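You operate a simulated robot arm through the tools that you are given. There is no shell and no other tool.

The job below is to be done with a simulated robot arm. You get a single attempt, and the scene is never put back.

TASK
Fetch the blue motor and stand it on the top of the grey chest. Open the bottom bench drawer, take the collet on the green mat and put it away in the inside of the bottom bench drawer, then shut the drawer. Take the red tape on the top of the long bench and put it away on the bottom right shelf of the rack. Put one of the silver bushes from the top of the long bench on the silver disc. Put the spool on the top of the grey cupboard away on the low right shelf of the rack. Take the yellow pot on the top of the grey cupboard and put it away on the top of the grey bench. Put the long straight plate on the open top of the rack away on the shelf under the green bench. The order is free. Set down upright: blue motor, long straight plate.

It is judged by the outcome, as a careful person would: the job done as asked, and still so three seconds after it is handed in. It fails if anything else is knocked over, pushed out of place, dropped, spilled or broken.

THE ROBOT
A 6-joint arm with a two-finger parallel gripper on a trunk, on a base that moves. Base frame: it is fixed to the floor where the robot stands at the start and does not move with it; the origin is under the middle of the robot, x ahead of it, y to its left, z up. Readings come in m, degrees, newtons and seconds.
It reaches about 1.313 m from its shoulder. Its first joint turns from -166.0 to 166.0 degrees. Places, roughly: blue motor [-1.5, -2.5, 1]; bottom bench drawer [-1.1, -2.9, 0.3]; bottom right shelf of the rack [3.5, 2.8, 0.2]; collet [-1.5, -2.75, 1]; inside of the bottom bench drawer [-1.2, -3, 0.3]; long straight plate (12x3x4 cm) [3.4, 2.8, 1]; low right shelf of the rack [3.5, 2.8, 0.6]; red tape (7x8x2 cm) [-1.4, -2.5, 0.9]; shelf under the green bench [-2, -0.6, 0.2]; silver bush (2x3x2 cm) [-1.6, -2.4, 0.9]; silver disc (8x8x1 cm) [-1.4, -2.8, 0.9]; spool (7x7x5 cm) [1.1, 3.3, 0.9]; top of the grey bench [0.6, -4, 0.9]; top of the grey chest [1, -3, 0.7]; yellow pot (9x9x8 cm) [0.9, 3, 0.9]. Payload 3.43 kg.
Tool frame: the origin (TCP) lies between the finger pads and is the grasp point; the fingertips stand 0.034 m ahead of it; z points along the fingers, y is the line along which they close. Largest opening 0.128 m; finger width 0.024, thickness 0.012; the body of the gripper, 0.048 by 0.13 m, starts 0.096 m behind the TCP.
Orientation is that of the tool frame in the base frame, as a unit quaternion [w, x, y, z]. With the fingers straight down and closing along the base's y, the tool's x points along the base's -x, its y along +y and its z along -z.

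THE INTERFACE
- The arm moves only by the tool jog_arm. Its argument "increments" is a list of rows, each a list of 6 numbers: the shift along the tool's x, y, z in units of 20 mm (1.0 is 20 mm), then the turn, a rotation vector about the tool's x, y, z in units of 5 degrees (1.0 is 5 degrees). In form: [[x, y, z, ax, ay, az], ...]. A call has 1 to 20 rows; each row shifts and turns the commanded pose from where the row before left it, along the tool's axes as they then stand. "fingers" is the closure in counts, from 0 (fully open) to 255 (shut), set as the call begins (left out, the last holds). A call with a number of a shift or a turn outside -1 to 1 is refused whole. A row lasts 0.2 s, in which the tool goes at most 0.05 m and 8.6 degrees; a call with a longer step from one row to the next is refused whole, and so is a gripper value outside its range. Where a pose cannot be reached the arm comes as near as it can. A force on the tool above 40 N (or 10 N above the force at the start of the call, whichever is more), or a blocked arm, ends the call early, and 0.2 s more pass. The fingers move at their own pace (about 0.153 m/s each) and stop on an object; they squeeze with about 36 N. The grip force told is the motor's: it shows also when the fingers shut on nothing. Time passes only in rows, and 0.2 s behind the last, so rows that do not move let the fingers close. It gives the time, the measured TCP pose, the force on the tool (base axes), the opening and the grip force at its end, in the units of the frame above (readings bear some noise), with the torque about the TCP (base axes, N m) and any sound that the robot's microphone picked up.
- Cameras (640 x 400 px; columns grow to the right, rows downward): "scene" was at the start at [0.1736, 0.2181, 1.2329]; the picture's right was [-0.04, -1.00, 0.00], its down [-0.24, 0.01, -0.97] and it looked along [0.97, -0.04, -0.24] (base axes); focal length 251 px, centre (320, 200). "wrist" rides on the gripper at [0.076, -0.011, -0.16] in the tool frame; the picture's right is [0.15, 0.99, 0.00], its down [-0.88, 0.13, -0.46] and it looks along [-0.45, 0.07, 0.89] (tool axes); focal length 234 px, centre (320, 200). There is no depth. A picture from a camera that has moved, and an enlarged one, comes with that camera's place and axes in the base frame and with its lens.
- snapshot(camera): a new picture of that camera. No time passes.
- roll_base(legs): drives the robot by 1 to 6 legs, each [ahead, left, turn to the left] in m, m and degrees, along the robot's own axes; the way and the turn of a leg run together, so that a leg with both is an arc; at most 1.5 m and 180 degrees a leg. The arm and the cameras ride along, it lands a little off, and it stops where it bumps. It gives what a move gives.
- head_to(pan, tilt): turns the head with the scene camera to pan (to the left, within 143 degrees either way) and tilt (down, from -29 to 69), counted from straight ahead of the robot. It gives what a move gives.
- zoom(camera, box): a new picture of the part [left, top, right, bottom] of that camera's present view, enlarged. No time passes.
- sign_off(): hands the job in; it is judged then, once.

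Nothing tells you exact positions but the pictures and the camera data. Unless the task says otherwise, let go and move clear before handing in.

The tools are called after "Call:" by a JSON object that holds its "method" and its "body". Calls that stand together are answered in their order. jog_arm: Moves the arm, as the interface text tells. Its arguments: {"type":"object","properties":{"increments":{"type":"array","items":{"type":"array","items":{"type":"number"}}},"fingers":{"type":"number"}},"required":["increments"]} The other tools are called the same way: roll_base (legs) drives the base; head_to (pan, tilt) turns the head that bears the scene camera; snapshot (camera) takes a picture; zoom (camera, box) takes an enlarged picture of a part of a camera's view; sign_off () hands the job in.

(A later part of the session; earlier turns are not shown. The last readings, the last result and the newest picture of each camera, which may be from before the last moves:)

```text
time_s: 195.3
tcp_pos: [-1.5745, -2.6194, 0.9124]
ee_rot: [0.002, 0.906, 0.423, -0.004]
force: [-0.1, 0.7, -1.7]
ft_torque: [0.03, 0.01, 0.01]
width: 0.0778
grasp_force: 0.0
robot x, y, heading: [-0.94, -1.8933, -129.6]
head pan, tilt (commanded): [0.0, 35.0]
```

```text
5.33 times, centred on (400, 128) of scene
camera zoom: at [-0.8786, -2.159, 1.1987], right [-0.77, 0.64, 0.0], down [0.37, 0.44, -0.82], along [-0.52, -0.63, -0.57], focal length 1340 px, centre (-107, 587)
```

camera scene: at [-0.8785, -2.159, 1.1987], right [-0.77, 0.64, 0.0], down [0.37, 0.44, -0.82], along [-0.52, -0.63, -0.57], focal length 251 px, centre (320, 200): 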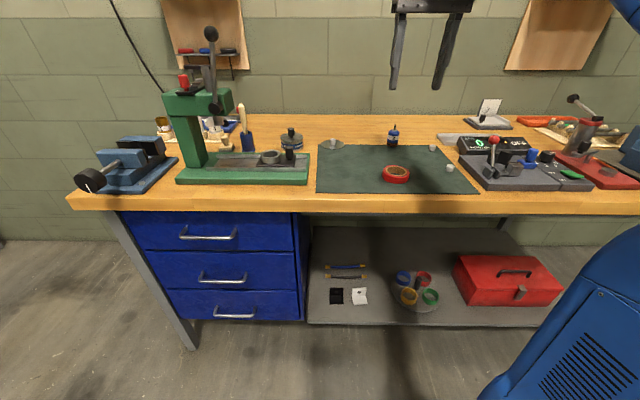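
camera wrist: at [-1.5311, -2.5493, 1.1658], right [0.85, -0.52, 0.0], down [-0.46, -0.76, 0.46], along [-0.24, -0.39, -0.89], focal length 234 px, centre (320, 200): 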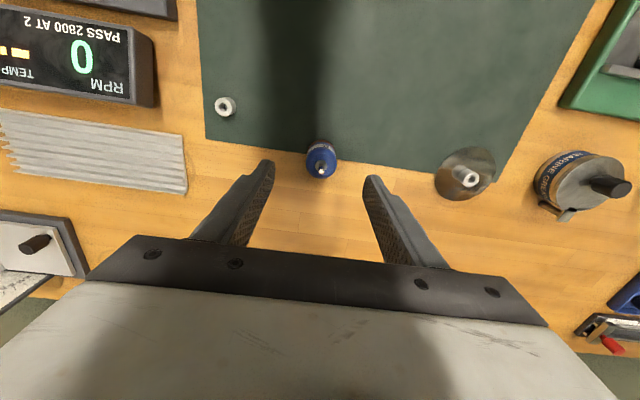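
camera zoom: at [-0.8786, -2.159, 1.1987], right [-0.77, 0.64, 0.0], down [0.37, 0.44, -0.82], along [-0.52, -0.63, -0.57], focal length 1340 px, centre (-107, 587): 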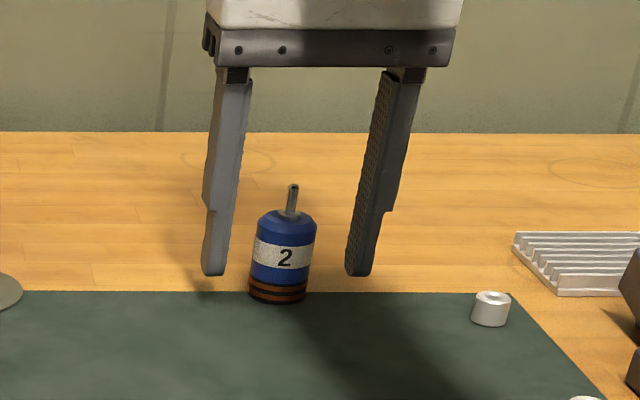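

Call:
{"method": "jog_arm", "body": {"increments": [[0, 0, 0.4, 0, 0, 0], [0, 0, 0, 0, 0, 0]]}}

Call:
{"method": "jog_arm", "body": {"increments": [[0, 0, 0, 0, 0, 0], [0, 0, 0, 0, 0, 0], [0, 0, 0, 0, 0, 0]], "fingers": 255}}

Call:
{"method": "zoom", "body": {"camera": "scene", "box": [340, 90, 460, 165]}}

```text
time_s: 195.9
tcp_pos: [-1.5759, -2.6204, 0.9043]
ee_rot: [0.002, 0.906, 0.423, -0.004]
force: [-0.2, 0.4, -0.3]
ft_torque: [-0.01, -0.01, 0.0]
width: 0.0777
grasp_force: 0.0
robot x, y, heading: [-0.9403, -1.8908, -129.8]
head pan, tilt (commanded): [0.0, 35.0]
```

```text
time_s: 196.7
tcp_pos: [-1.5759, -2.6201, 0.9036]
ee_rot: [0.001, 0.906, 0.423, -0.003]
force: [-0.3, 0.0, 0.0]
ft_torque: [-0.03, 0.01, 0.0]
width: 0.0352
grasp_force: 35.5
robot x, y, heading: [-0.9398, -1.8936, -129.7]
head pan, tilt (commanded): [0.0, 35.0]
```

```text
5.33 times, centred on (400, 128) of scene
camera zoom: at [-0.8786, -2.159, 1.1987], right [-0.77, 0.64, 0.0], down [0.37, 0.44, -0.82], along [-0.52, -0.63, -0.57], focal length 1340 px, centre (-107, 587)
```

zoom: 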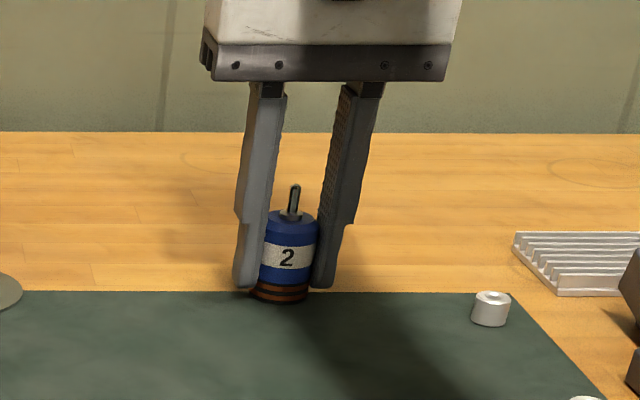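

The motor is held (35 mm). I'll lift it, retract, and then look toward the grey chest.

Call:
{"method": "jog_arm", "body": {"increments": [[0, 0, -0.5, 0, 0, 0], [0, 0, -1, 0, 0, 0], [0, 0, -1, 0, 0, 0], [0, 0, -1, 0, 0, 0], [0.5, 0, -1, 0, 0, 0], [1, 0, -0.5, 0, 0, 0], [1, 0, -0.5, 0, 0, 0], [1, 0, -0.5, 0, 0, 0], [1, 0, -0.5, 0, 0, 0], [1, 0, -0.5, 0, 0, 0], [1, 0, -0.5, 0, 0, 0], [1, 0, 0, 0, 0, 0], [1, 0, 0, 0, 0, 0], [1, 0, 0, 0, 0, 0], [1, 0, 0, 0, 0, 0], [1, 0, 0, 0, 0, 0], [1, 0, 0, 0, 0, 0], [1, 0, 0, 0, 0, 0], [1, 0, 0, 0, 0, 0], [1, 0, 0, 0, 0, 0]]}}

Call:
{"method": "head_to", "body": {"pan": 75, "tilt": 20}}

Call:
{"method": "snapshot", "body": {"camera": "scene"}}

Call:
{"method": "snapshot", "body": {"camera": "wrist"}}

```text
time_s: 200.9
tcp_pos: [-1.3756, -2.3836, 1.0524]
ee_rot: [0.001, 0.906, 0.422, -0.004]
force: [-0.4, 0.1, -1.1]
ft_torque: [0.01, -0.02, 0.01]
width: 0.0354
grasp_force: 35.9
robot x, y, heading: [-0.9425, -1.8903, -129.3]
head pan, tilt (commanded): [0.0, 35.0]
```

```text
time_s: 202.4
tcp_pos: [-1.376, -2.3823, 1.051]
ee_rot: [0.001, 0.906, 0.422, -0.004]
force: [0.2, -0.3, -0.9]
ft_torque: [-0.02, 0.0, -0.04]
width: 0.0353
grasp_force: 36.5
robot x, y, heading: [-0.9411, -1.8943, -129.6]
head pan, tilt (commanded): [75.0, 20.0]
```

```text
taken
camera scene: at [-0.7686, -2.1672, 1.2226], right [-0.82, -0.58, 0.0], down [-0.2, 0.28, -0.94], along [0.54, -0.77, -0.34], focal length 251 px, centre (320, 200)
```

scene: 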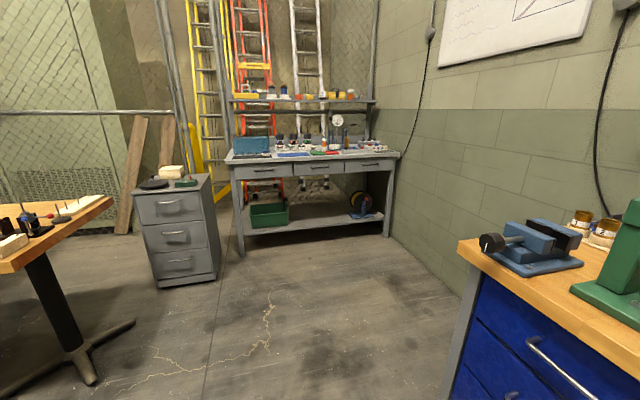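

```text
taken
camera wrist: at [-1.3332, -2.3164, 1.2109], right [0.85, -0.52, 0.0], down [-0.46, -0.76, 0.46], along [-0.24, -0.39, -0.89], focal length 234 px, centre (320, 200)
```

wrist: 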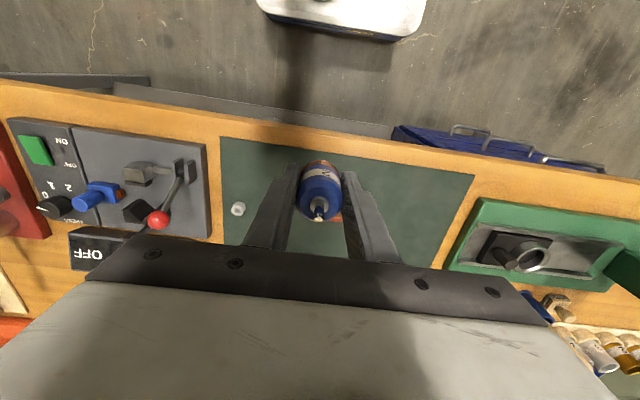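

The motor is safely held. The grey chest of drawers is in view at left, with its front facing me; I'll zoom on its top to find a free spot.

Call:
{"method": "zoom", "body": {"camera": "scene", "box": [110, 140, 270, 240]}}

Call:
{"method": "zoom", "body": {"camera": "scene", "box": [210, 60, 420, 250]}}

```text
4.00 times, centred on (190, 190) of scene
camera zoom: at [-0.7686, -2.1672, 1.2226], right [-0.82, -0.58, 0.0], down [-0.2, 0.28, -0.94], along [0.54, -0.77, -0.34], focal length 1005 px, centre (840, 240)
```

zoom: 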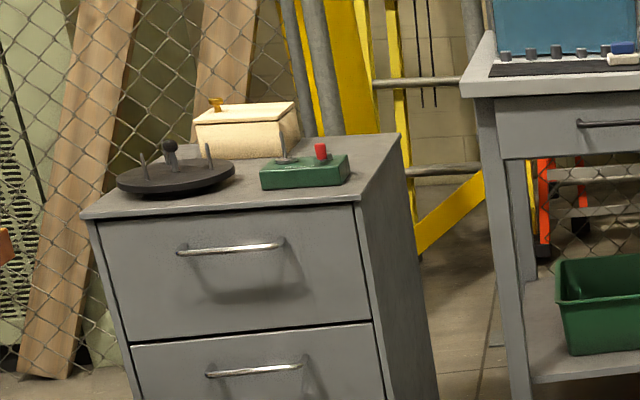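

```text
2.11 times, centred on (315, 155) of scene
camera zoom: at [-0.7686, -2.1672, 1.2226], right [-0.82, -0.58, 0.0], down [-0.2, 0.28, -0.94], along [0.54, -0.77, -0.34], focal length 529 px, centre (330, 295)
```

zoom: 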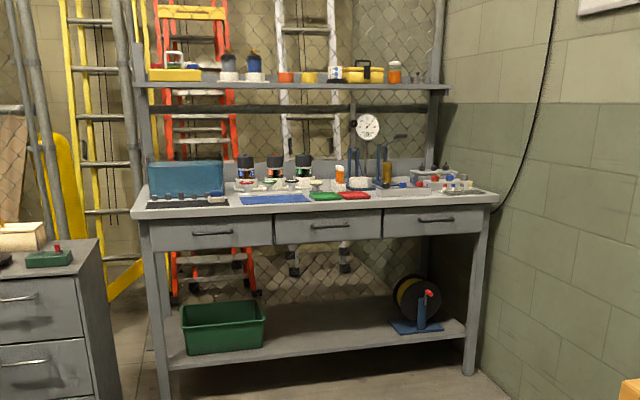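

The chest top has a turntable, a cream box and a small green switch box, with free space between and at the back right. I'll back away from the bench, turn left 90° and approach.

Call:
{"method": "roll_base", "body": {"legs": [[-0.3, 0, 0], [0, 0, 89.5]]}}

Call:
{"method": "head_to", "body": {"pan": 0, "tilt": 25}}

Call:
{"method": "snapshot", "body": {"camera": "scene"}}

```text
time_s: 208.2
tcp_pos: [-0.2733, -2.1108, 1.0516]
ee_rot: [0.002, 0.355, 0.935, -0.002]
force: [0.8, -0.8, -0.9]
ft_torque: [0.01, 0.02, 0.01]
width: 0.035
grasp_force: 35.7
robot x, y, heading: [-0.7519, -1.6657, -41.0]
head pan, tilt (commanded): [75.0, 20.0]
```

```text
time_s: 209.6
tcp_pos: [-0.2737, -2.1108, 1.0512]
ee_rot: [0.003, 0.355, 0.935, -0.002]
force: [-1.1, 0.0, -0.7]
ft_torque: [0.01, 0.01, 0.0]
width: 0.0352
grasp_force: 36.7
robot x, y, heading: [-0.7539, -1.6634, -40.8]
head pan, tilt (commanded): [0.0, 25.0]
```

```text
taken
camera scene: at [-0.4789, -1.6099, 1.2145], right [-0.66, -0.75, 0.0], down [-0.32, 0.28, -0.91], along [0.68, -0.6, -0.42], focal length 251 px, centre (320, 200)
```

scene: 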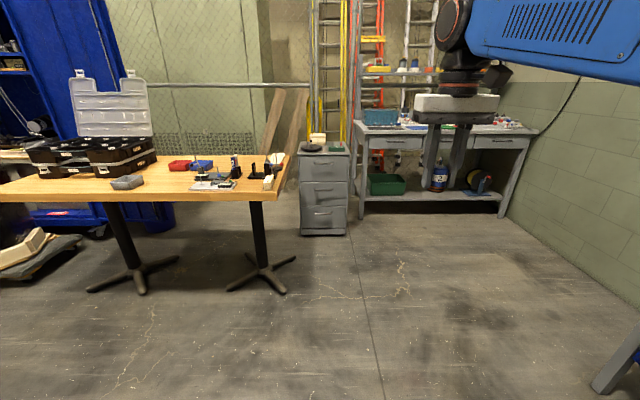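

The chest is ahead and the path alongside the wooden table is clear. I'll drive up to it.

Call:
{"method": "roll_base", "body": {"legs": [[1.25, 0, 0.8]]}}

Call:
{"method": "head_to", "body": {"pan": 0, "tilt": 35}}

Call:
{"method": "snapshot", "body": {"camera": "scene"}}

Call:
{"method": "snapshot", "body": {"camera": "wrist"}}

```text
time_s: 215.9
tcp_pos: [0.6624, -2.9267, 1.052]
ee_rot: [0.004, 0.354, 0.935, -0.002]
force: [0.0, 0.3, -1.8]
ft_torque: [-0.02, -0.01, 0.03]
width: 0.0349
grasp_force: 36.5
robot x, y, heading: [0.1816, -2.4802, -41.1]
head pan, tilt (commanded): [0.0, 25.0]
```

```text
time_s: 216.6
tcp_pos: [0.6625, -2.9262, 1.0523]
ee_rot: [0.003, 0.354, 0.935, -0.003]
force: [0.2, 0.1, -1.2]
ft_torque: [0.03, 0.03, 0.01]
width: 0.0349
grasp_force: 35.9
robot x, y, heading: [0.1791, -2.477, -41.2]
head pan, tilt (commanded): [0.0, 35.0]
```

```text
taken
camera scene: at [0.4535, -2.4231, 1.1988], right [-0.66, -0.75, 0.0], down [-0.43, 0.38, -0.82], along [0.62, -0.54, -0.57], focal length 251 px, centre (320, 200)
```

scene: 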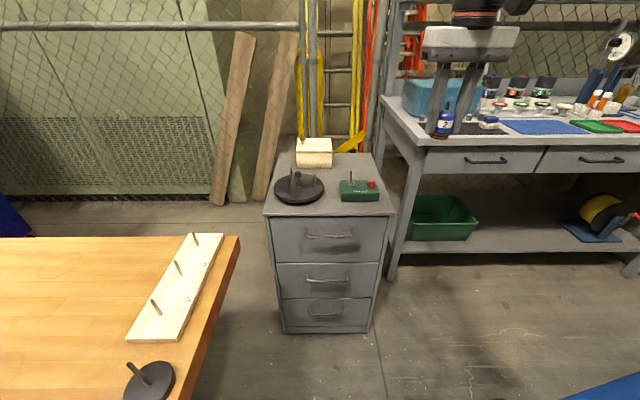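

```text
taken
camera wrist: at [0.5985, -2.8846, 1.2109], right [0.55, 0.84, 0.0], down [0.74, -0.48, 0.46], along [0.39, -0.25, -0.89], focal length 234 px, centre (320, 200)
```

wrist: 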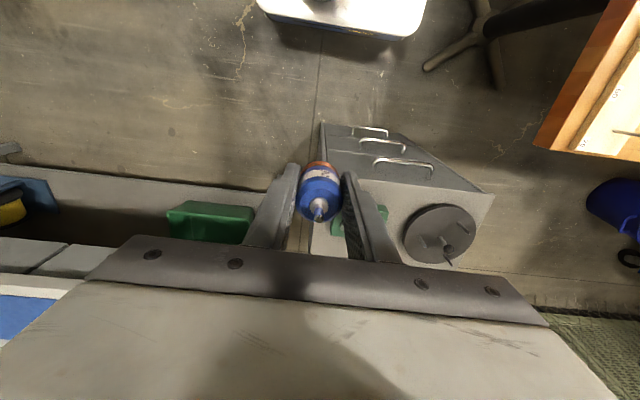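

There's a free patch on the chest top behind the green switch box, right of the cream box, at about (1.02,-3.08). I'll move 0.15 m closer and then reach there.

Call:
{"method": "roll_base", "body": {"legs": [[0.15, 0, 1.0]]}}

Call:
{"method": "snapshot", "body": {"camera": "scene"}}

Call:
{"method": "zoom", "body": {"camera": "scene", "box": [240, 130, 440, 255]}}

```text
time_s: 218.0
tcp_pos: [0.7863, -3.0147, 1.0529]
ee_rot: [0.003, 0.343, 0.939, -0.002]
force: [-0.6, 0.1, -0.8]
ft_torque: [0.0, 0.01, 0.01]
width: 0.0351
grasp_force: 36.0
robot x, y, heading: [0.2969, -2.5758, -40.0]
head pan, tilt (commanded): [0.0, 35.0]
```

```text
taken
camera scene: at [0.5673, -2.5155, 1.1987], right [-0.64, -0.77, 0.0], down [-0.44, 0.37, -0.82], along [0.63, -0.53, -0.57], focal length 251 px, centre (320, 200)
```

scene: 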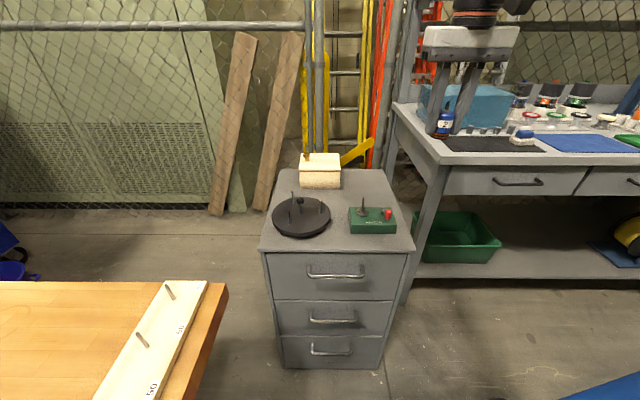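

```text
3.20 times, centred on (340, 192) of scene
camera zoom: at [0.5673, -2.5155, 1.1987], right [-0.64, -0.77, 0.0], down [-0.44, 0.37, -0.82], along [0.63, -0.53, -0.57], focal length 804 px, centre (256, 224)
```

zoom: 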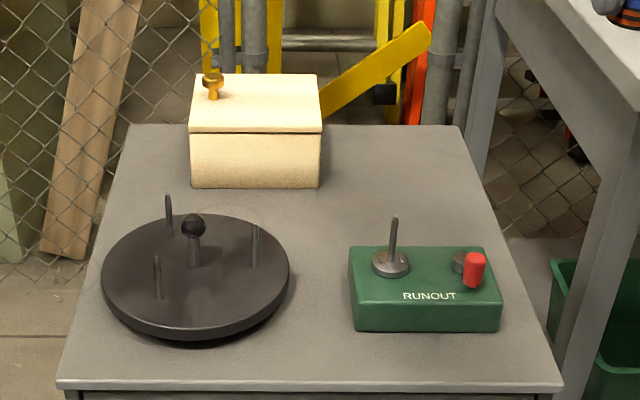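

The free area beside the cream box is confirmed. I'll move the motor above it and lower partway.

Call:
{"method": "jog_arm", "body": {"increments": [[0, 1, 0, 0, 0, 0], [0, 1, 0, 0, 0, 0], [0, 1, 0, 0, 0, 0], [0, 1, 0, 0, 0, 0], [0, 1, 0, 0, 0, 0], [-0.985, 0, 0, 0, 0, 0], [-0.985, 0, 0, 0, 0, 0], [-0.985, 0, 0, 0, 0, 0], [-0.985, 0, 0, 0, 0, 0], [-0.985, 0, 0, 0, 0, 0], [-0.985, 0, 0, 0, 0, 0], [-0.985, 0, 0, 0, 0, 0], [-0.985, 0, 0, 0, 0, 0], [-0.985, 0, 0, 0, 0, 0], [-0.985, 0, 0, 0, 0, 0], [-0.985, 0, 0, 0, 0, 0], [-0.985, 0, 0, 0, 0, 0]]}}

Call:
{"method": "jog_arm", "body": {"increments": [[0, 0, 1, 0, 0, 0], [0, 0, 1, 0, 0, 0], [0, 0, 1, 0, 0, 0], [0, 0, 1, 0, 0, 0], [0, 0, 1, 0, 0, 0], [0, 0, 1, 0, 0, 0], [0, 0, 1, 0, 0, 0], [0, 0, 1, 0, 0, 0], [0, 0, 1, 0, 0, 0], [0, 0, 1, 0, 0, 0]]}}

Call:
{"method": "snapshot", "body": {"camera": "wrist"}}

Call:
{"method": "zoom", "body": {"camera": "scene", "box": [240, 110, 440, 235]}}

```text
time_s: 221.6
tcp_pos: [1.0329, -3.0902, 1.0557]
ee_rot: [0.003, 0.344, 0.939, -0.002]
force: [-0.8, 0.7, -0.6]
ft_torque: [-0.04, -0.03, 0.02]
width: 0.035
grasp_force: 36.2
robot x, y, heading: [0.296, -2.5767, -39.7]
head pan, tilt (commanded): [0.0, 35.0]
```

```text
time_s: 223.8
tcp_pos: [1.0327, -3.0933, 0.854]
ee_rot: [0.002, 0.343, 0.939, -0.002]
force: [-0.2, 0.5, -1.3]
ft_torque: [0.02, -0.02, 0.01]
width: 0.035
grasp_force: 35.9
robot x, y, heading: [0.2988, -2.5764, -40.2]
head pan, tilt (commanded): [0.0, 35.0]
```

```text
taken
camera wrist: at [0.9685, -3.0523, 1.0123], right [0.53, 0.85, 0.0], down [0.75, -0.47, 0.46], along [0.39, -0.25, -0.89], focal length 234 px, centre (320, 200)
```

wrist: 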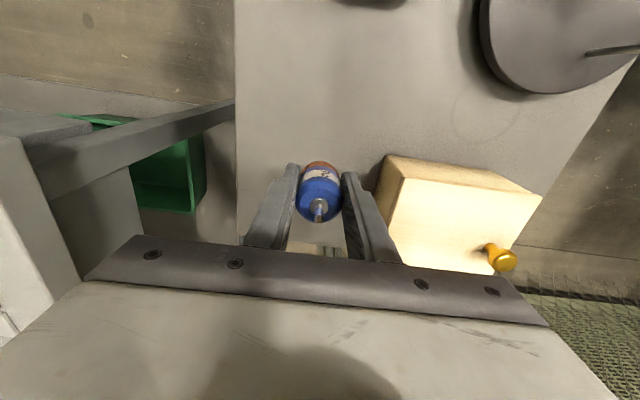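

```text
3.20 times, centred on (340, 172) of scene
camera zoom: at [0.5672, -2.5154, 1.1987], right [-0.64, -0.77, 0.0], down [-0.44, 0.37, -0.82], along [0.63, -0.53, -0.57], focal length 804 px, centre (256, 288)
```

zoom: 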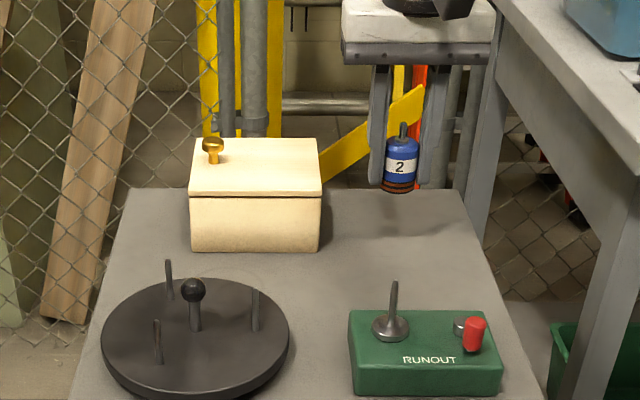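

The motor hangs above a clear patch, well away from the cream box. I'll lower it most of the way, then in small steps to contact.

Call:
{"method": "jog_arm", "body": {"increments": [[0, 0, 1, 0, 0, 0], [0, 0, 1, 0, 0, 0], [0, 0, 1, 0, 0, 0], [0, 0, 0.8, 0, 0, 0]]}}

Call:
{"method": "zoom", "body": {"camera": "scene", "box": [280, 120, 400, 195]}}

```text
time_s: 224.8
tcp_pos: [1.0332, -3.0929, 0.7792]
ee_rot: [0.007, 0.344, 0.939, -0.003]
force: [-1.5, 1.9, 35.5]
ft_torque: [-0.01, 0.04, -0.21]
width: 0.0351
grasp_force: 36.4
robot x, y, heading: [0.2993, -2.58, -39.9]
head pan, tilt (commanded): [0.0, 35.0]
```

```text
5.33 times, centred on (340, 158) of scene
camera zoom: at [0.5661, -2.5147, 1.199], right [-0.64, -0.77, 0.0], down [-0.44, 0.37, -0.82], along [0.63, -0.53, -0.57], focal length 1340 px, centre (213, 427)
```

zoom: 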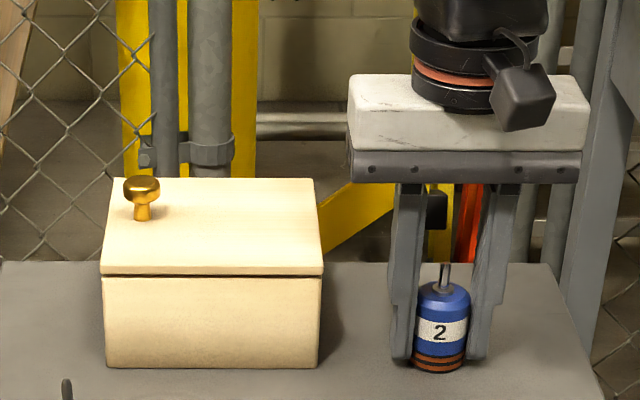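

Contact reached (the top is a bit higher than estimated). I'll relieve the pressure slightly, check it is upright, and release.

Call:
{"method": "jog_arm", "body": {"increments": [[0, 0, -0.06, 0, 0, 0], [0, 0, 0, 0, 0, 0]]}}

Call:
{"method": "jog_arm", "body": {"increments": [[0, 0, 0, 0, 0, 0], [0, 0, 0, 0, 0, 0]], "fingers": 145}}

Call:
{"method": "zoom", "body": {"camera": "scene", "box": [280, 120, 400, 195]}}

```text
time_s: 225.4
tcp_pos: [1.0325, -3.0933, 0.7795]
ee_rot: [0.005, 0.344, 0.939, -0.002]
force: [6.4, -4.3, 33.8]
ft_torque: [-0.25, -0.42, -0.1]
width: 0.0353
grasp_force: 36.1
robot x, y, heading: [0.2965, -2.5797, -39.9]
head pan, tilt (commanded): [0.0, 35.0]
```

```text
time_s: 226.0
tcp_pos: [1.0319, -3.0925, 0.7763]
ee_rot: [0.003, 0.344, 0.939, -0.002]
force: [0.5, 0.6, 0.1]
ft_torque: [-0.02, -0.01, -0.01]
width: 0.0553
grasp_force: 0.1
robot x, y, heading: [0.2975, -2.5788, -39.9]
head pan, tilt (commanded): [0.0, 35.0]
```

```text
5.33 times, centred on (340, 158) of scene
camera zoom: at [0.5673, -2.5154, 1.1987], right [-0.64, -0.77, 0.0], down [-0.44, 0.37, -0.82], along [0.63, -0.53, -0.57], focal length 1340 px, centre (213, 427)
```

zoom: 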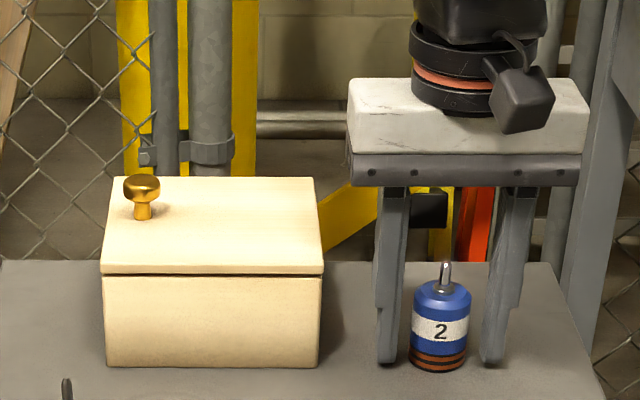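

The blue motor stands upright on the chest. I'll rise clear, pull the arm back, and have a look at the grey bench for later.

Call:
{"method": "jog_arm", "body": {"increments": [[0, 0, -0.6, 0, 0, 0], [0, 0, -1, 0, 0, 0], [0, 0, -1, 0, 0, 0], [0, 0, -1, 0, 0, 0], [0, 0, -1, 0, 0, 0], [0, 0, -1, 0, 0, 0], [0, 0, -1, 0, 0, 0], [0, 0, -1, 0, 0, 0], [0, 0, -1, 0, 0, 0], [0, 0, -1, 0, 0, 0], [0, 0, -1, 0, 0, 0], [0, 0, -1, 0, 0, 0], [0, 0, -1, 0, 0, 0], [0, 0, -1, 0, 0, 0], [0, 0, -1, 0, 0, 0]]}}

Call:
{"method": "jog_arm", "body": {"increments": [[1, 0, 0, 0, 0, 0], [1, 0, 0, 0, 0, 0], [1, 0, 0, 0, 0, 0], [1, 0, 0, 0, 0, 0], [1, 0, 0, 0, 0, 0], [1, 0, 0, 0, 0, 0], [1, 0, 0, 0, 0, 0], [1, 0, 0, 0, 0, 0], [1, 0, 0, 0, 0, 0], [1, 0, 0, 0, 0, 0], [1, 0, 0, 0, 0, 0], [1, 0, 0, 0, 0, 0], [1, 0, 0, 0, 0, 0], [1, 0, 0, 0, 0, 0]]}}

Call:
{"method": "zoom", "body": {"camera": "scene", "box": [240, 110, 440, 235]}}

Call:
{"method": "head_to", "body": {"pan": -40, "tilt": 25}}

Call:
{"method": "snapshot", "body": {"camera": "scene"}}

```text
time_s: 229.2
tcp_pos: [1.0311, -3.0907, 1.0717]
ee_rot: [0.003, 0.344, 0.939, -0.003]
force: [-0.4, 0.0, -0.1]
ft_torque: [0.02, 0.02, 0.01]
width: 0.0555
grasp_force: 0.1
robot x, y, heading: [0.3001, -2.5775, -39.8]
head pan, tilt (commanded): [0.0, 35.0]
```

```text
time_s: 232.2
tcp_pos: [0.8167, -2.9089, 1.0674]
ee_rot: [0.003, 0.344, 0.939, -0.002]
force: [0.6, -1.0, -0.2]
ft_torque: [-0.01, 0.04, 0.0]
width: 0.0553
grasp_force: 0.1
robot x, y, heading: [0.2982, -2.5797, -39.7]
head pan, tilt (commanded): [0.0, 35.0]
```

```text
3.20 times, centred on (340, 172) of scene
camera zoom: at [0.5675, -2.5155, 1.1987], right [-0.64, -0.77, 0.0], down [-0.44, 0.37, -0.82], along [0.63, -0.53, -0.57], focal length 804 px, centre (256, 288)
```

zoom: 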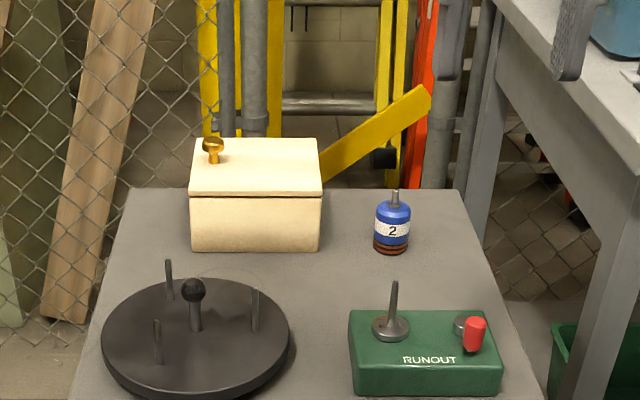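

```text
time_s: 233.3
tcp_pos: [0.8161, -2.9092, 1.0694]
ee_rot: [0.003, 0.344, 0.939, -0.002]
force: [0.0, 0.1, 0.3]
ft_torque: [-0.03, -0.01, 0.0]
width: 0.0554
grasp_force: 0.1
robot x, y, heading: [0.2989, -2.5795, -40.0]
head pan, tilt (commanded): [-40.0, 25.0]
```

```text
taken
camera scene: at [0.5159, -2.5497, 1.2145], right [-0.98, -0.18, 0.0], down [-0.07, 0.42, -0.91], along [0.16, -0.89, -0.42], focal length 251 px, centre (320, 200)
```

scene: 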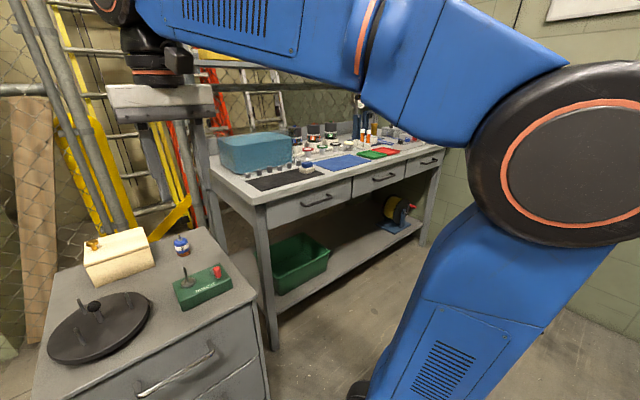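

The motor is standing well. I'll zoom on the grey bench top to plan for the yellow pot later.

Call:
{"method": "zoom", "body": {"camera": "scene", "box": [210, 100, 450, 250]}}

Call:
{"method": "roll_base", "body": {"legs": [[-1.3, 0, 0], [0, 0, -90]]}}

Call:
{"method": "head_to", "body": {"pan": 0, "tilt": 30}}

Call:
{"method": "snapshot", "body": {"camera": "scene"}}

```text
2.67 times, centred on (330, 175) of scene
camera zoom: at [0.5159, -2.5497, 1.2145], right [-0.98, -0.18, 0.0], down [-0.07, 0.42, -0.91], along [0.16, -0.89, -0.42], focal length 670 px, centre (293, 267)
```

zoom: 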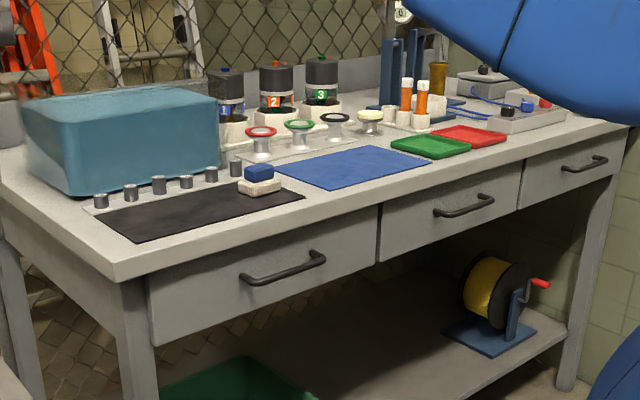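

```text
time_s: 243.6
tcp_pos: [-1.0315, -2.2712, 1.066]
ee_rot: [0.001, 0.905, 0.426, -0.003]
force: [0.0, 0.1, -0.6]
ft_torque: [0.02, -0.04, 0.0]
width: 0.0553
grasp_force: 0.0
robot x, y, heading: [-0.7089, -1.7441, -129.3]
head pan, tilt (commanded): [-40.0, 25.0]
```

```text
time_s: 244.7
tcp_pos: [-1.0317, -2.2719, 1.0689]
ee_rot: [0.001, 0.905, 0.426, -0.004]
force: [0.7, 0.0, -0.6]
ft_torque: [-0.06, -0.02, 0.01]
width: 0.0552
grasp_force: 0.0
robot x, y, heading: [-0.7077, -1.747, -129.3]
head pan, tilt (commanded): [0.0, 30.0]
```

```text
taken
camera scene: at [-0.6442, -2.0163, 1.2065], right [-0.77, 0.63, 0.0], down [0.32, 0.39, -0.87], along [-0.55, -0.67, -0.5], focal length 251 px, centre (320, 200)
```

scene: 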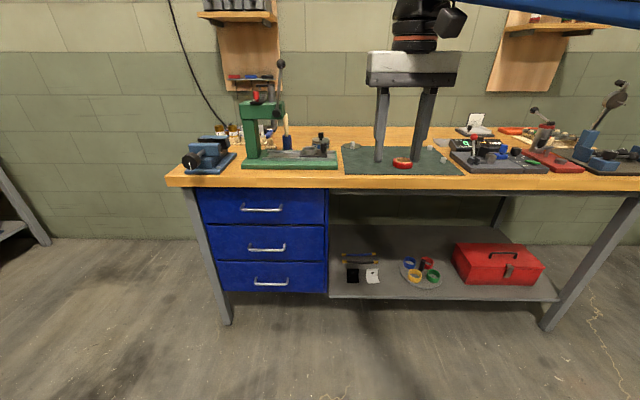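

The robot is back at the long bench. For the low rack shelf I want to hold the tape flat with the gripper pitched forward 45°, so I'll pitch the fingers first and open them fully.

Call:
{"method": "jog_arm", "body": {"increments": [[0, 0, 0, 0, -1, 0], [0, 0, 0, 0, -1, 0], [0, 0, 0, 0, -1, 0], [0, 0, 0, 0, -1, 0], [0, 0, 0, 0, -1, 0], [0, 0, 0, 0, -1, 0], [0, 0, 0, 0, -1, 0], [0, 0, 0, 0, -1, 0], [0, 0, 0, 0, -1, 0]], "fingers": 0}}

Call:
{"method": "snapshot", "body": {"camera": "scene"}}

Call:
{"method": "snapshot", "body": {"camera": "wrist"}}

```text
time_s: 246.7
tcp_pos: [-1.0314, -2.2716, 1.0666]
ee_rot: [0.164, 0.834, 0.393, -0.35]
force: [0.1, -0.2, 0.1]
ft_torque: [-0.03, -0.04, -0.02]
width: 0.128
grasp_force: 0.0
robot x, y, heading: [-0.7038, -1.7477, -129.3]
head pan, tilt (commanded): [0.0, 30.0]
```

```text
taken
camera scene: at [-0.6441, -2.0164, 1.2065], right [-0.78, 0.63, 0.0], down [0.32, 0.39, -0.87], along [-0.55, -0.67, -0.5], focal length 251 px, centre (320, 200)
```

scene: 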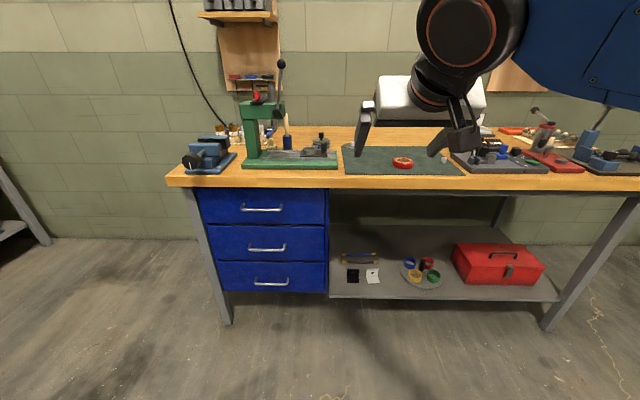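

```text
taken
camera wrist: at [-0.9328, -2.1353, 1.125], right [0.83, -0.55, -0.11], down [-0.09, -0.31, 0.95], along [-0.55, -0.77, -0.3], focal length 234 px, centre (320, 200)
```

wrist: 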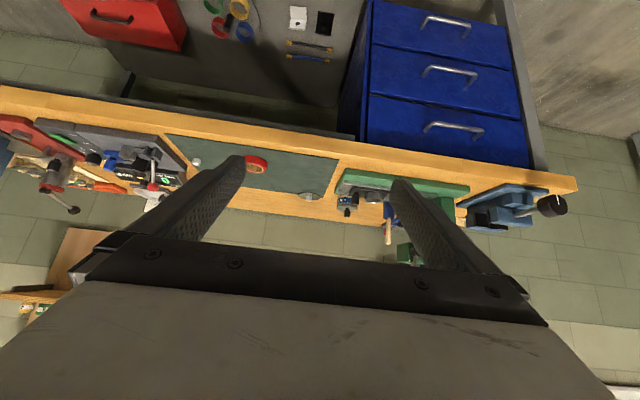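

Call:
{"method": "zoom", "body": {"camera": "scene", "box": [350, 130, 460, 185]}}

```text
5.82 times, centred on (405, 158) of scene
camera zoom: at [-0.6441, -2.0164, 1.2065], right [-0.78, 0.63, 0.0], down [0.32, 0.39, -0.87], along [-0.55, -0.67, -0.5], focal length 1462 px, centre (-174, 447)
```

zoom: 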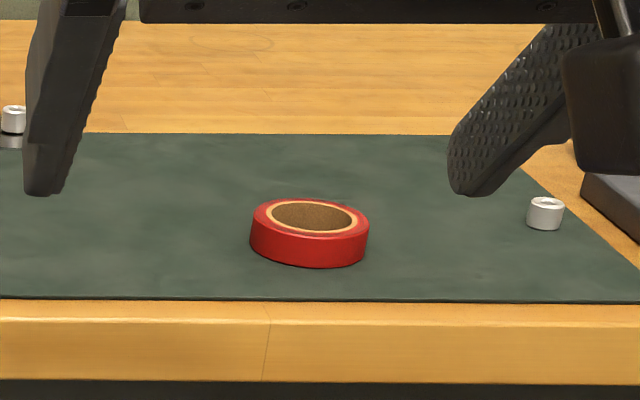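

Tape centre is at about (-1.408,-2.481). I'll move the pitched gripper above it with fingers straddling.

Call:
{"method": "jog_arm", "body": {"increments": [[-0.6124, -0.461, 0.986, 0, 0, 0], [-0.6124, -0.461, 0.986, 0, 0, 0], [-0.6124, -0.461, 0.986, 0, 0, 0], [-0.6124, -0.461, 0.986, 0, 0, 0], [-0.6124, -0.461, 0.986, 0, 0, 0], [-0.6124, -0.461, 0.986, 0, 0, 0], [-0.6124, -0.461, 0.986, 0, 0, 0], [-0.6124, -0.461, 0.986, 0, 0, 0], [-0.6124, -0.461, 0.986, 0, 0, 0], [-0.6124, -0.461, 0.986, 0, 0, 0], [-0.6124, -0.461, 0.986, 0, 0, 0], [-0.6124, -0.461, 0.986, 0, 0, 0], [-0.6124, -0.461, 0.986, 0, 0, 0], [-0.6124, -0.461, 0.986, 0, 0, 0], [-0.6124, -0.461, 0.986, 0, 0, 0], [-0.6124, -0.461, 0.986, 0, 0, 0], [-0.6124, -0.461, 0.986, 0, 0, 0]]}}

Call:
{"method": "snapshot", "body": {"camera": "wrist"}}

Call:
{"method": "zoom", "body": {"camera": "scene", "box": [320, 100, 480, 200]}}

```text
time_s: 250.3
tcp_pos: [-1.3974, -2.4663, 0.9826]
ee_rot: [0.164, 0.834, 0.393, -0.35]
force: [0.1, 0.6, -0.3]
ft_torque: [-0.02, -0.04, 0.01]
width: 0.1281
grasp_force: 0.1
robot x, y, heading: [-0.7057, -1.7469, -129.0]
head pan, tilt (commanded): [0.0, 30.0]
```

```text
taken
camera wrist: at [-1.2992, -2.3315, 1.0402], right [0.83, -0.55, -0.11], down [-0.09, -0.31, 0.95], along [-0.55, -0.78, -0.3], focal length 234 px, centre (320, 200)
```

wrist: 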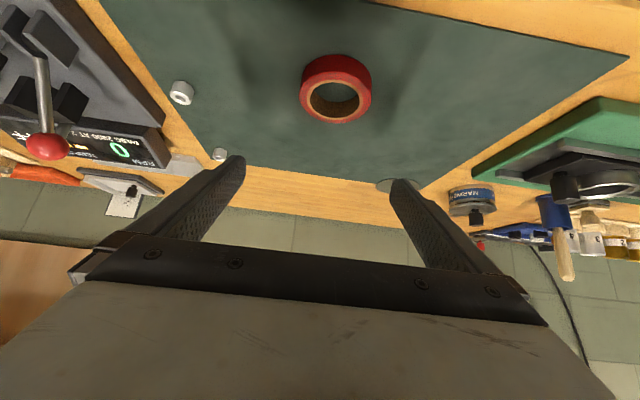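

```text
4.00 times, centred on (400, 150) of scene
camera zoom: at [-0.644, -2.0162, 1.2065], right [-0.78, 0.63, 0.0], down [0.32, 0.39, -0.87], along [-0.55, -0.67, -0.5], focal length 1005 px, centre (0, 400)
```

zoom: 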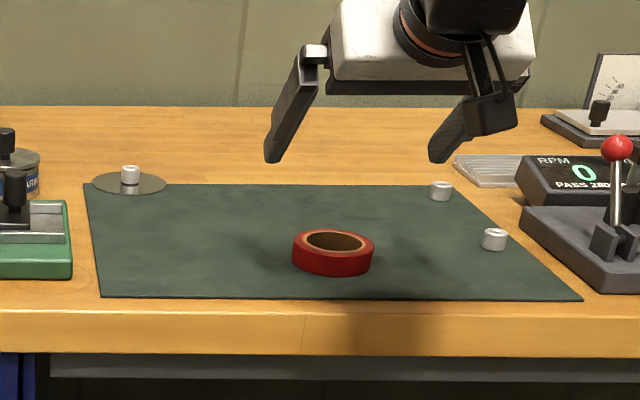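

Good alignment; the tape lies straddled with a few mm offset. I'll correct laterally and descend in two stages.

Call:
{"method": "jog_arm", "body": {"increments": [[0.7128, 0.1, 0.7, 0, 0, 0], [0.7128, 0.1, 0.7, 0, 0, 0], [0.7128, 0, 0.7, 0, 0, 0]]}}

Call:
{"method": "snapshot", "body": {"camera": "wrist"}}

Call:
{"method": "zoom", "body": {"camera": "scene", "box": [340, 120, 460, 195]}}

```text
time_s: 251.1
tcp_pos: [-1.3939, -2.4694, 0.9198]
ee_rot: [0.164, 0.834, 0.393, -0.35]
force: [0.0, -0.2, 0.2]
ft_torque: [0.04, -0.01, 0.0]
width: 0.1279
grasp_force: 0.0
robot x, y, heading: [-0.7069, -1.7473, -129.4]
head pan, tilt (commanded): [0.0, 30.0]
```

```text
taken
camera wrist: at [-1.2954, -2.3336, 0.9787], right [0.83, -0.55, -0.11], down [-0.09, -0.31, 0.95], along [-0.55, -0.77, -0.3], focal length 234 px, centre (320, 200)
```

wrist: 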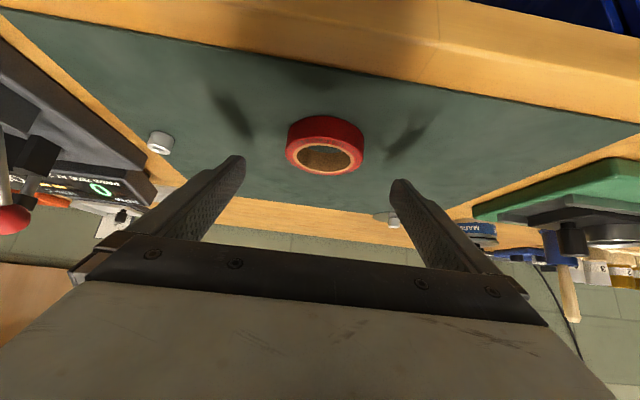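

```text
5.33 times, centred on (400, 158) of scene
camera zoom: at [-0.6441, -2.0163, 1.2065], right [-0.77, 0.63, 0.0], down [0.32, 0.39, -0.87], along [-0.55, -0.67, -0.5], focal length 1340 px, centre (-107, 427)
```

zoom: 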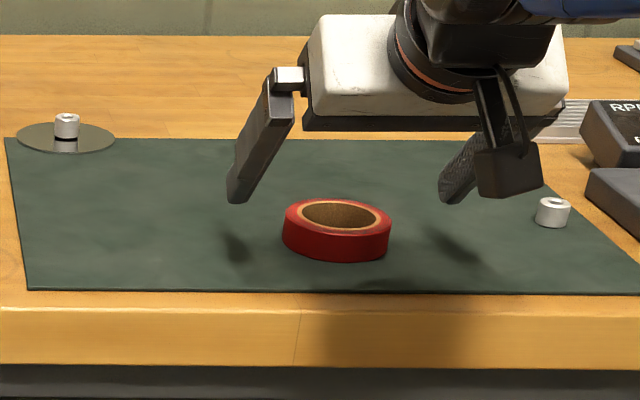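

Call:
{"method": "jog_arm", "body": {"increments": [[0.4, 0, 0.392, 0, 0, 0], [0.4, 0, 0.392, 0, 0, 0], [0, 0, 0, 0, 0, 0]]}}

Call:
{"method": "zoom", "body": {"camera": "scene", "box": [340, 120, 460, 195]}}

Call:
{"method": "snapshot", "body": {"camera": "wrist"}}

```text
time_s: 251.9
tcp_pos: [-1.3946, -2.4698, 0.8979]
ee_rot: [0.164, 0.834, 0.393, -0.35]
force: [-0.1, -0.2, -0.6]
ft_torque: [0.0, 0.04, -0.01]
width: 0.128
grasp_force: 0.1
robot x, y, heading: [-0.7057, -1.746, -129.2]
head pan, tilt (commanded): [0.0, 30.0]
```

```text
5.33 times, centred on (400, 158) of scene
camera zoom: at [-0.6441, -2.0164, 1.2065], right [-0.77, 0.63, 0.0], down [0.32, 0.39, -0.87], along [-0.55, -0.67, -0.5], focal length 1340 px, centre (-107, 427)
```

zoom: 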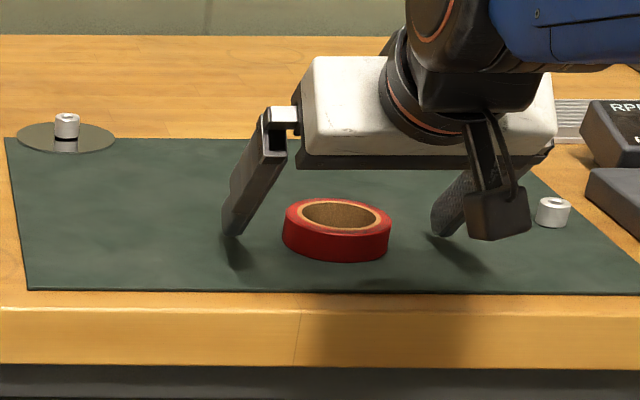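

```text
taken
camera wrist: at [-1.2952, -2.3341, 0.956], right [0.83, -0.55, -0.11], down [-0.09, -0.31, 0.95], along [-0.55, -0.77, -0.3], focal length 234 px, centre (320, 200)
```

wrist: 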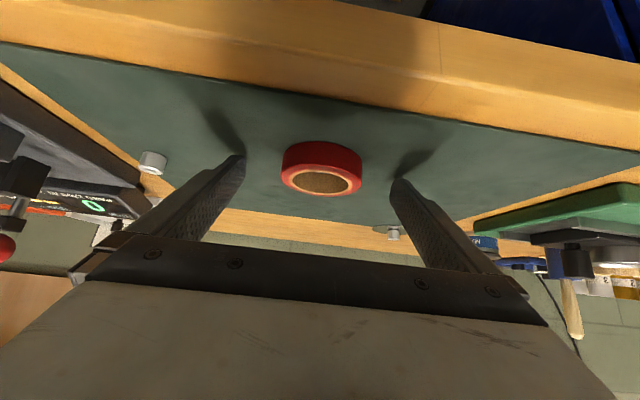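

The fingertips are just above the mat on both sides of the tape. Closing now.

Call:
{"method": "jog_arm", "body": {"increments": [[0, 0, 0, 0, 0, 0], [0, 0, 0, 0, 0, 0], [0, 0, 0, 0, 0, 0]], "fingers": 255}}

Call:
{"method": "zoom", "body": {"camera": "scene", "box": [340, 120, 460, 195]}}

Call:
{"method": "zoom", "body": {"camera": "wrist", "box": [220, 110, 420, 235]}}

```text
time_s: 252.7
tcp_pos: [-1.3932, -2.4698, 0.8975]
ee_rot: [0.164, 0.834, 0.393, -0.35]
force: [1.1, -0.6, 1.0]
ft_torque: [0.02, 0.01, -0.03]
width: 0.0667
grasp_force: 36.0
robot x, y, heading: [-0.707, -1.7507, -129.1]
head pan, tilt (commanded): [0.0, 30.0]
```

```text
5.33 times, centred on (400, 158) of scene
camera zoom: at [-0.6441, -2.0164, 1.2065], right [-0.77, 0.63, 0.0], down [0.32, 0.39, -0.87], along [-0.55, -0.67, -0.5], focal length 1340 px, centre (-107, 427)
```

zoom: 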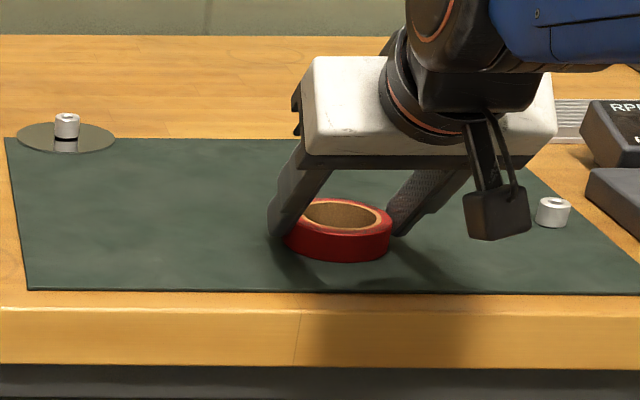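

```text
3.20 times, centred on (320, 172) of wrist
camera zoom: at [-1.2952, -2.3341, 0.9561], right [0.83, -0.55, -0.11], down [-0.09, -0.31, 0.95], along [-0.55, -0.77, -0.3], focal length 749 px, centre (320, 288)
```

zoom: 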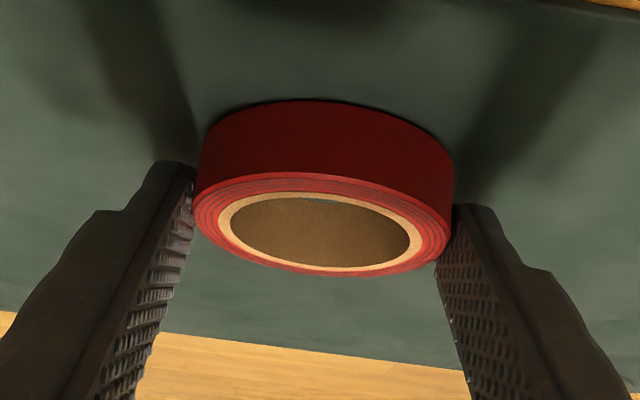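

The tape is clamped across its diameter. I'll lift a little and check that it's stable and level.

Call:
{"method": "jog_arm", "body": {"increments": [[-0.35, 0, -0.35, 0, 0, 0], [-0.35, 0, -0.35, 0, 0, 0], [-0.7128, 0, -0.7, 0, 0, 0], [-0.7128, 0, -0.7, 0, 0, 0]]}}

Call:
{"method": "zoom", "body": {"camera": "scene", "box": [340, 100, 460, 175]}}

Call:
{"method": "zoom", "body": {"camera": "wrist", "box": [220, 110, 420, 235]}}

```text
time_s: 253.7
tcp_pos: [-1.3939, -2.4685, 0.959]
ee_rot: [0.164, 0.835, 0.393, -0.349]
force: [-0.2, -0.3, -0.2]
ft_torque: [0.01, -0.03, -0.03]
width: 0.0667
grasp_force: 36.1
robot x, y, heading: [-0.7085, -1.7435, -129.2]
head pan, tilt (commanded): [0.0, 30.0]
```

```text
5.33 times, centred on (400, 138) of scene
camera zoom: at [-0.6442, -2.0164, 1.2065], right [-0.77, 0.63, 0.0], down [0.32, 0.39, -0.87], along [-0.55, -0.67, -0.5], focal length 1340 px, centre (-107, 533)
```

zoom: 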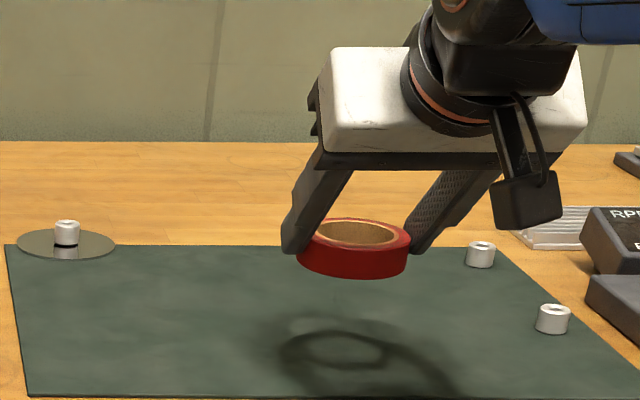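

```text
3.20 times, centred on (320, 172) of wrist
camera zoom: at [-1.2949, -2.3336, 1.017], right [0.83, -0.55, -0.11], down [-0.09, -0.31, 0.95], along [-0.55, -0.77, -0.3], focal length 749 px, centre (320, 288)
```

zoom: 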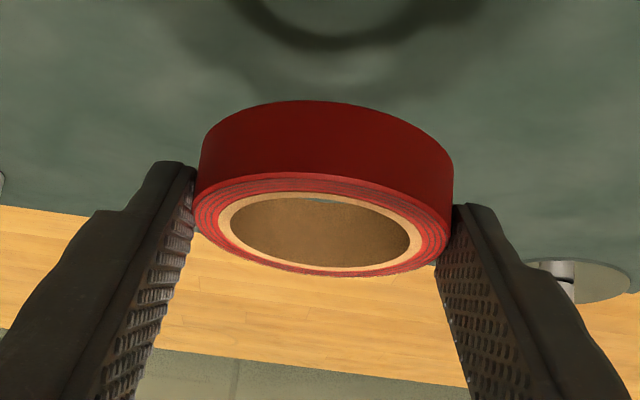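

The tape is held level. I'll raise and retract it to a travel posture, then turn around and drive toward the rack across the room.

Call:
{"method": "jog_arm", "body": {"increments": [[-0.7128, 0, -0.7, 0, 0, 0], [-0.7128, 0, -0.7, 0, 0, 0], [-0.7128, 0, -0.7, 0, 0, 0], [-0.7128, 0, -0.7, 0, 0, 0], [0.707, 0, -0.707, 0, 0, 0], [0.707, 0, -0.707, 0, 0, 0], [0.707, 0, -0.707, 0, 0, 0], [0.707, 0, -0.707, 0, 0, 0], [0.707, 0, -0.707, 0, 0, 0], [0.707, 0, -0.707, 0, 0, 0], [0.707, 0, -0.707, 0, 0, 0], [0.707, 0, -0.707, 0, 0, 0], [0.707, 0, -0.707, 0, 0, 0], [0.707, 0, -0.707, 0, 0, 0], [0.707, 0, -0.707, 0, 0, 0], [0.707, 0, -0.707, 0, 0, 0], [0.707, 0, -0.707, 0, 0, 0], [0.707, 0, -0.707, 0, 0, 0], [0.707, 0, -0.707, 0, 0, 0], [0.707, 0, -0.707, 0, 0, 0]]}}

Call:
{"method": "roll_base", "body": {"legs": [[-0.15, 0, 0], [0, 0, 179.2]]}}

Call:
{"method": "head_to", "body": {"pan": 0, "tilt": 15}}

Call:
{"method": "snapshot", "body": {"camera": "scene"}}

```text
time_s: 257.9
tcp_pos: [-1.1906, -2.2236, 1.0355]
ee_rot: [0.163, 0.835, 0.393, -0.349]
force: [0.6, -0.1, -1.4]
ft_torque: [0.0, 0.0, 0.04]
width: 0.0659
grasp_force: 35.7
robot x, y, heading: [-0.708, -1.7497, -128.8]
head pan, tilt (commanded): [0.0, 30.0]
```

```text
time_s: 266.8
tcp_pos: [-0.1624, -1.1193, 1.0355]
ee_rot: [0.344, -0.422, 0.82, 0.176]
force: [0.2, 0.0, 0.0]
ft_torque: [0.01, 0.0, 0.01]
width: 0.0621
grasp_force: 36.1
robot x, y, heading: [-0.6091, -1.626, 55.2]
head pan, tilt (commanded): [0.0, 30.0]
```

```text
time_s: 267.6
tcp_pos: [-0.1631, -1.1178, 1.0352]
ee_rot: [0.343, -0.422, 0.82, 0.176]
force: [0.5, 0.0, -0.9]
ft_torque: [-0.05, 0.02, -0.02]
width: 0.0621
grasp_force: 35.9
robot x, y, heading: [-0.6099, -1.6314, 54.8]
head pan, tilt (commanded): [0.0, 15.0]
```

```text
taken
camera scene: at [-0.6905, -1.3583, 1.2307], right [0.82, -0.57, 0.0], down [-0.15, -0.21, -0.97], along [0.55, 0.79, -0.26], focal length 251 px, centre (320, 200)
```

scene: 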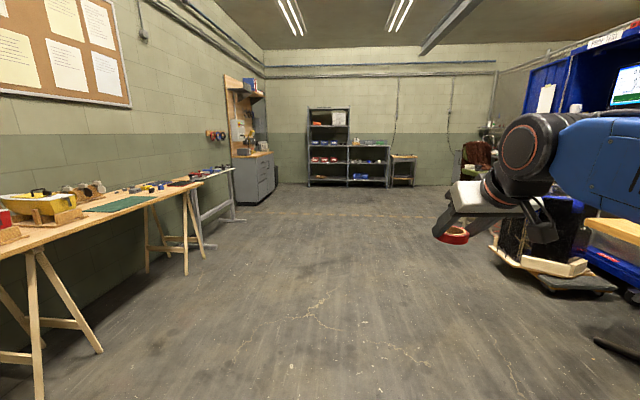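

The finger width has shrunk slightly, so the tape may be creeping. Let me look closely at the grip.

Call:
{"method": "zoom", "body": {"camera": "wrist", "box": [220, 110, 420, 235]}}

Call:
{"method": "zoom", "body": {"camera": "scene", "box": [400, 160, 560, 260]}}

```text
3.20 times, centred on (320, 172) of wrist
camera zoom: at [-0.249, -1.2614, 1.0936], right [-0.87, 0.49, -0.11], down [0.06, 0.32, 0.95], along [0.5, 0.81, -0.3], focal length 749 px, centre (320, 288)
```

zoom: 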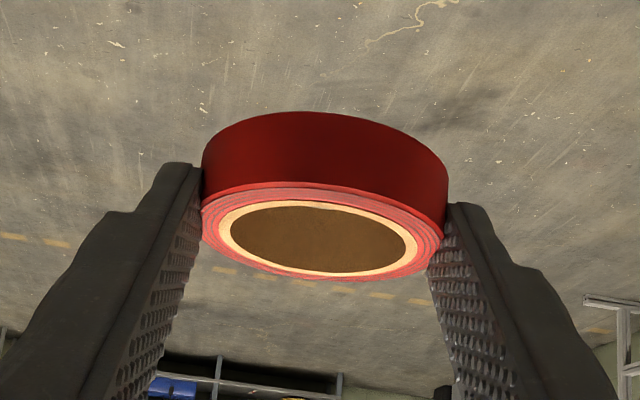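

```text
4.00 times, centred on (480, 210) of scene
camera zoom: at [-0.6905, -1.3583, 1.2307], right [0.82, -0.57, 0.0], down [-0.15, -0.21, -0.97], along [0.55, 0.79, -0.26], focal length 1005 px, centre (-320, 160)
```

zoom: 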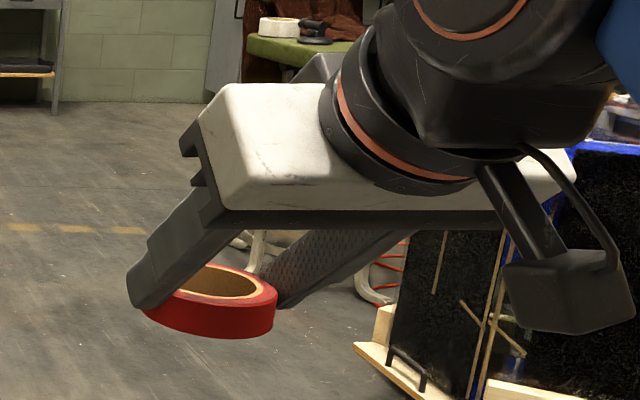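

The tape has crept because the fingers hold it beyond its widest line. I'll test whether it keeps creeping while standing still.

Call:
{"method": "jog_arm", "body": {"increments": [[0, 0, 0, 0, 0, 0], [0, 0, 0, 0, 0, 0], [0, 0, 0, 0, 0, 0]]}}

```text
time_s: 268.4
tcp_pos: [-0.1633, -1.1176, 1.0347]
ee_rot: [0.343, -0.423, 0.82, 0.176]
force: [0.4, -0.1, -1.0]
ft_torque: [0.01, -0.03, -0.03]
width: 0.0622
grasp_force: 36.2
robot x, y, heading: [-0.6058, -1.6296, 55.1]
head pan, tilt (commanded): [0.0, 15.0]
```

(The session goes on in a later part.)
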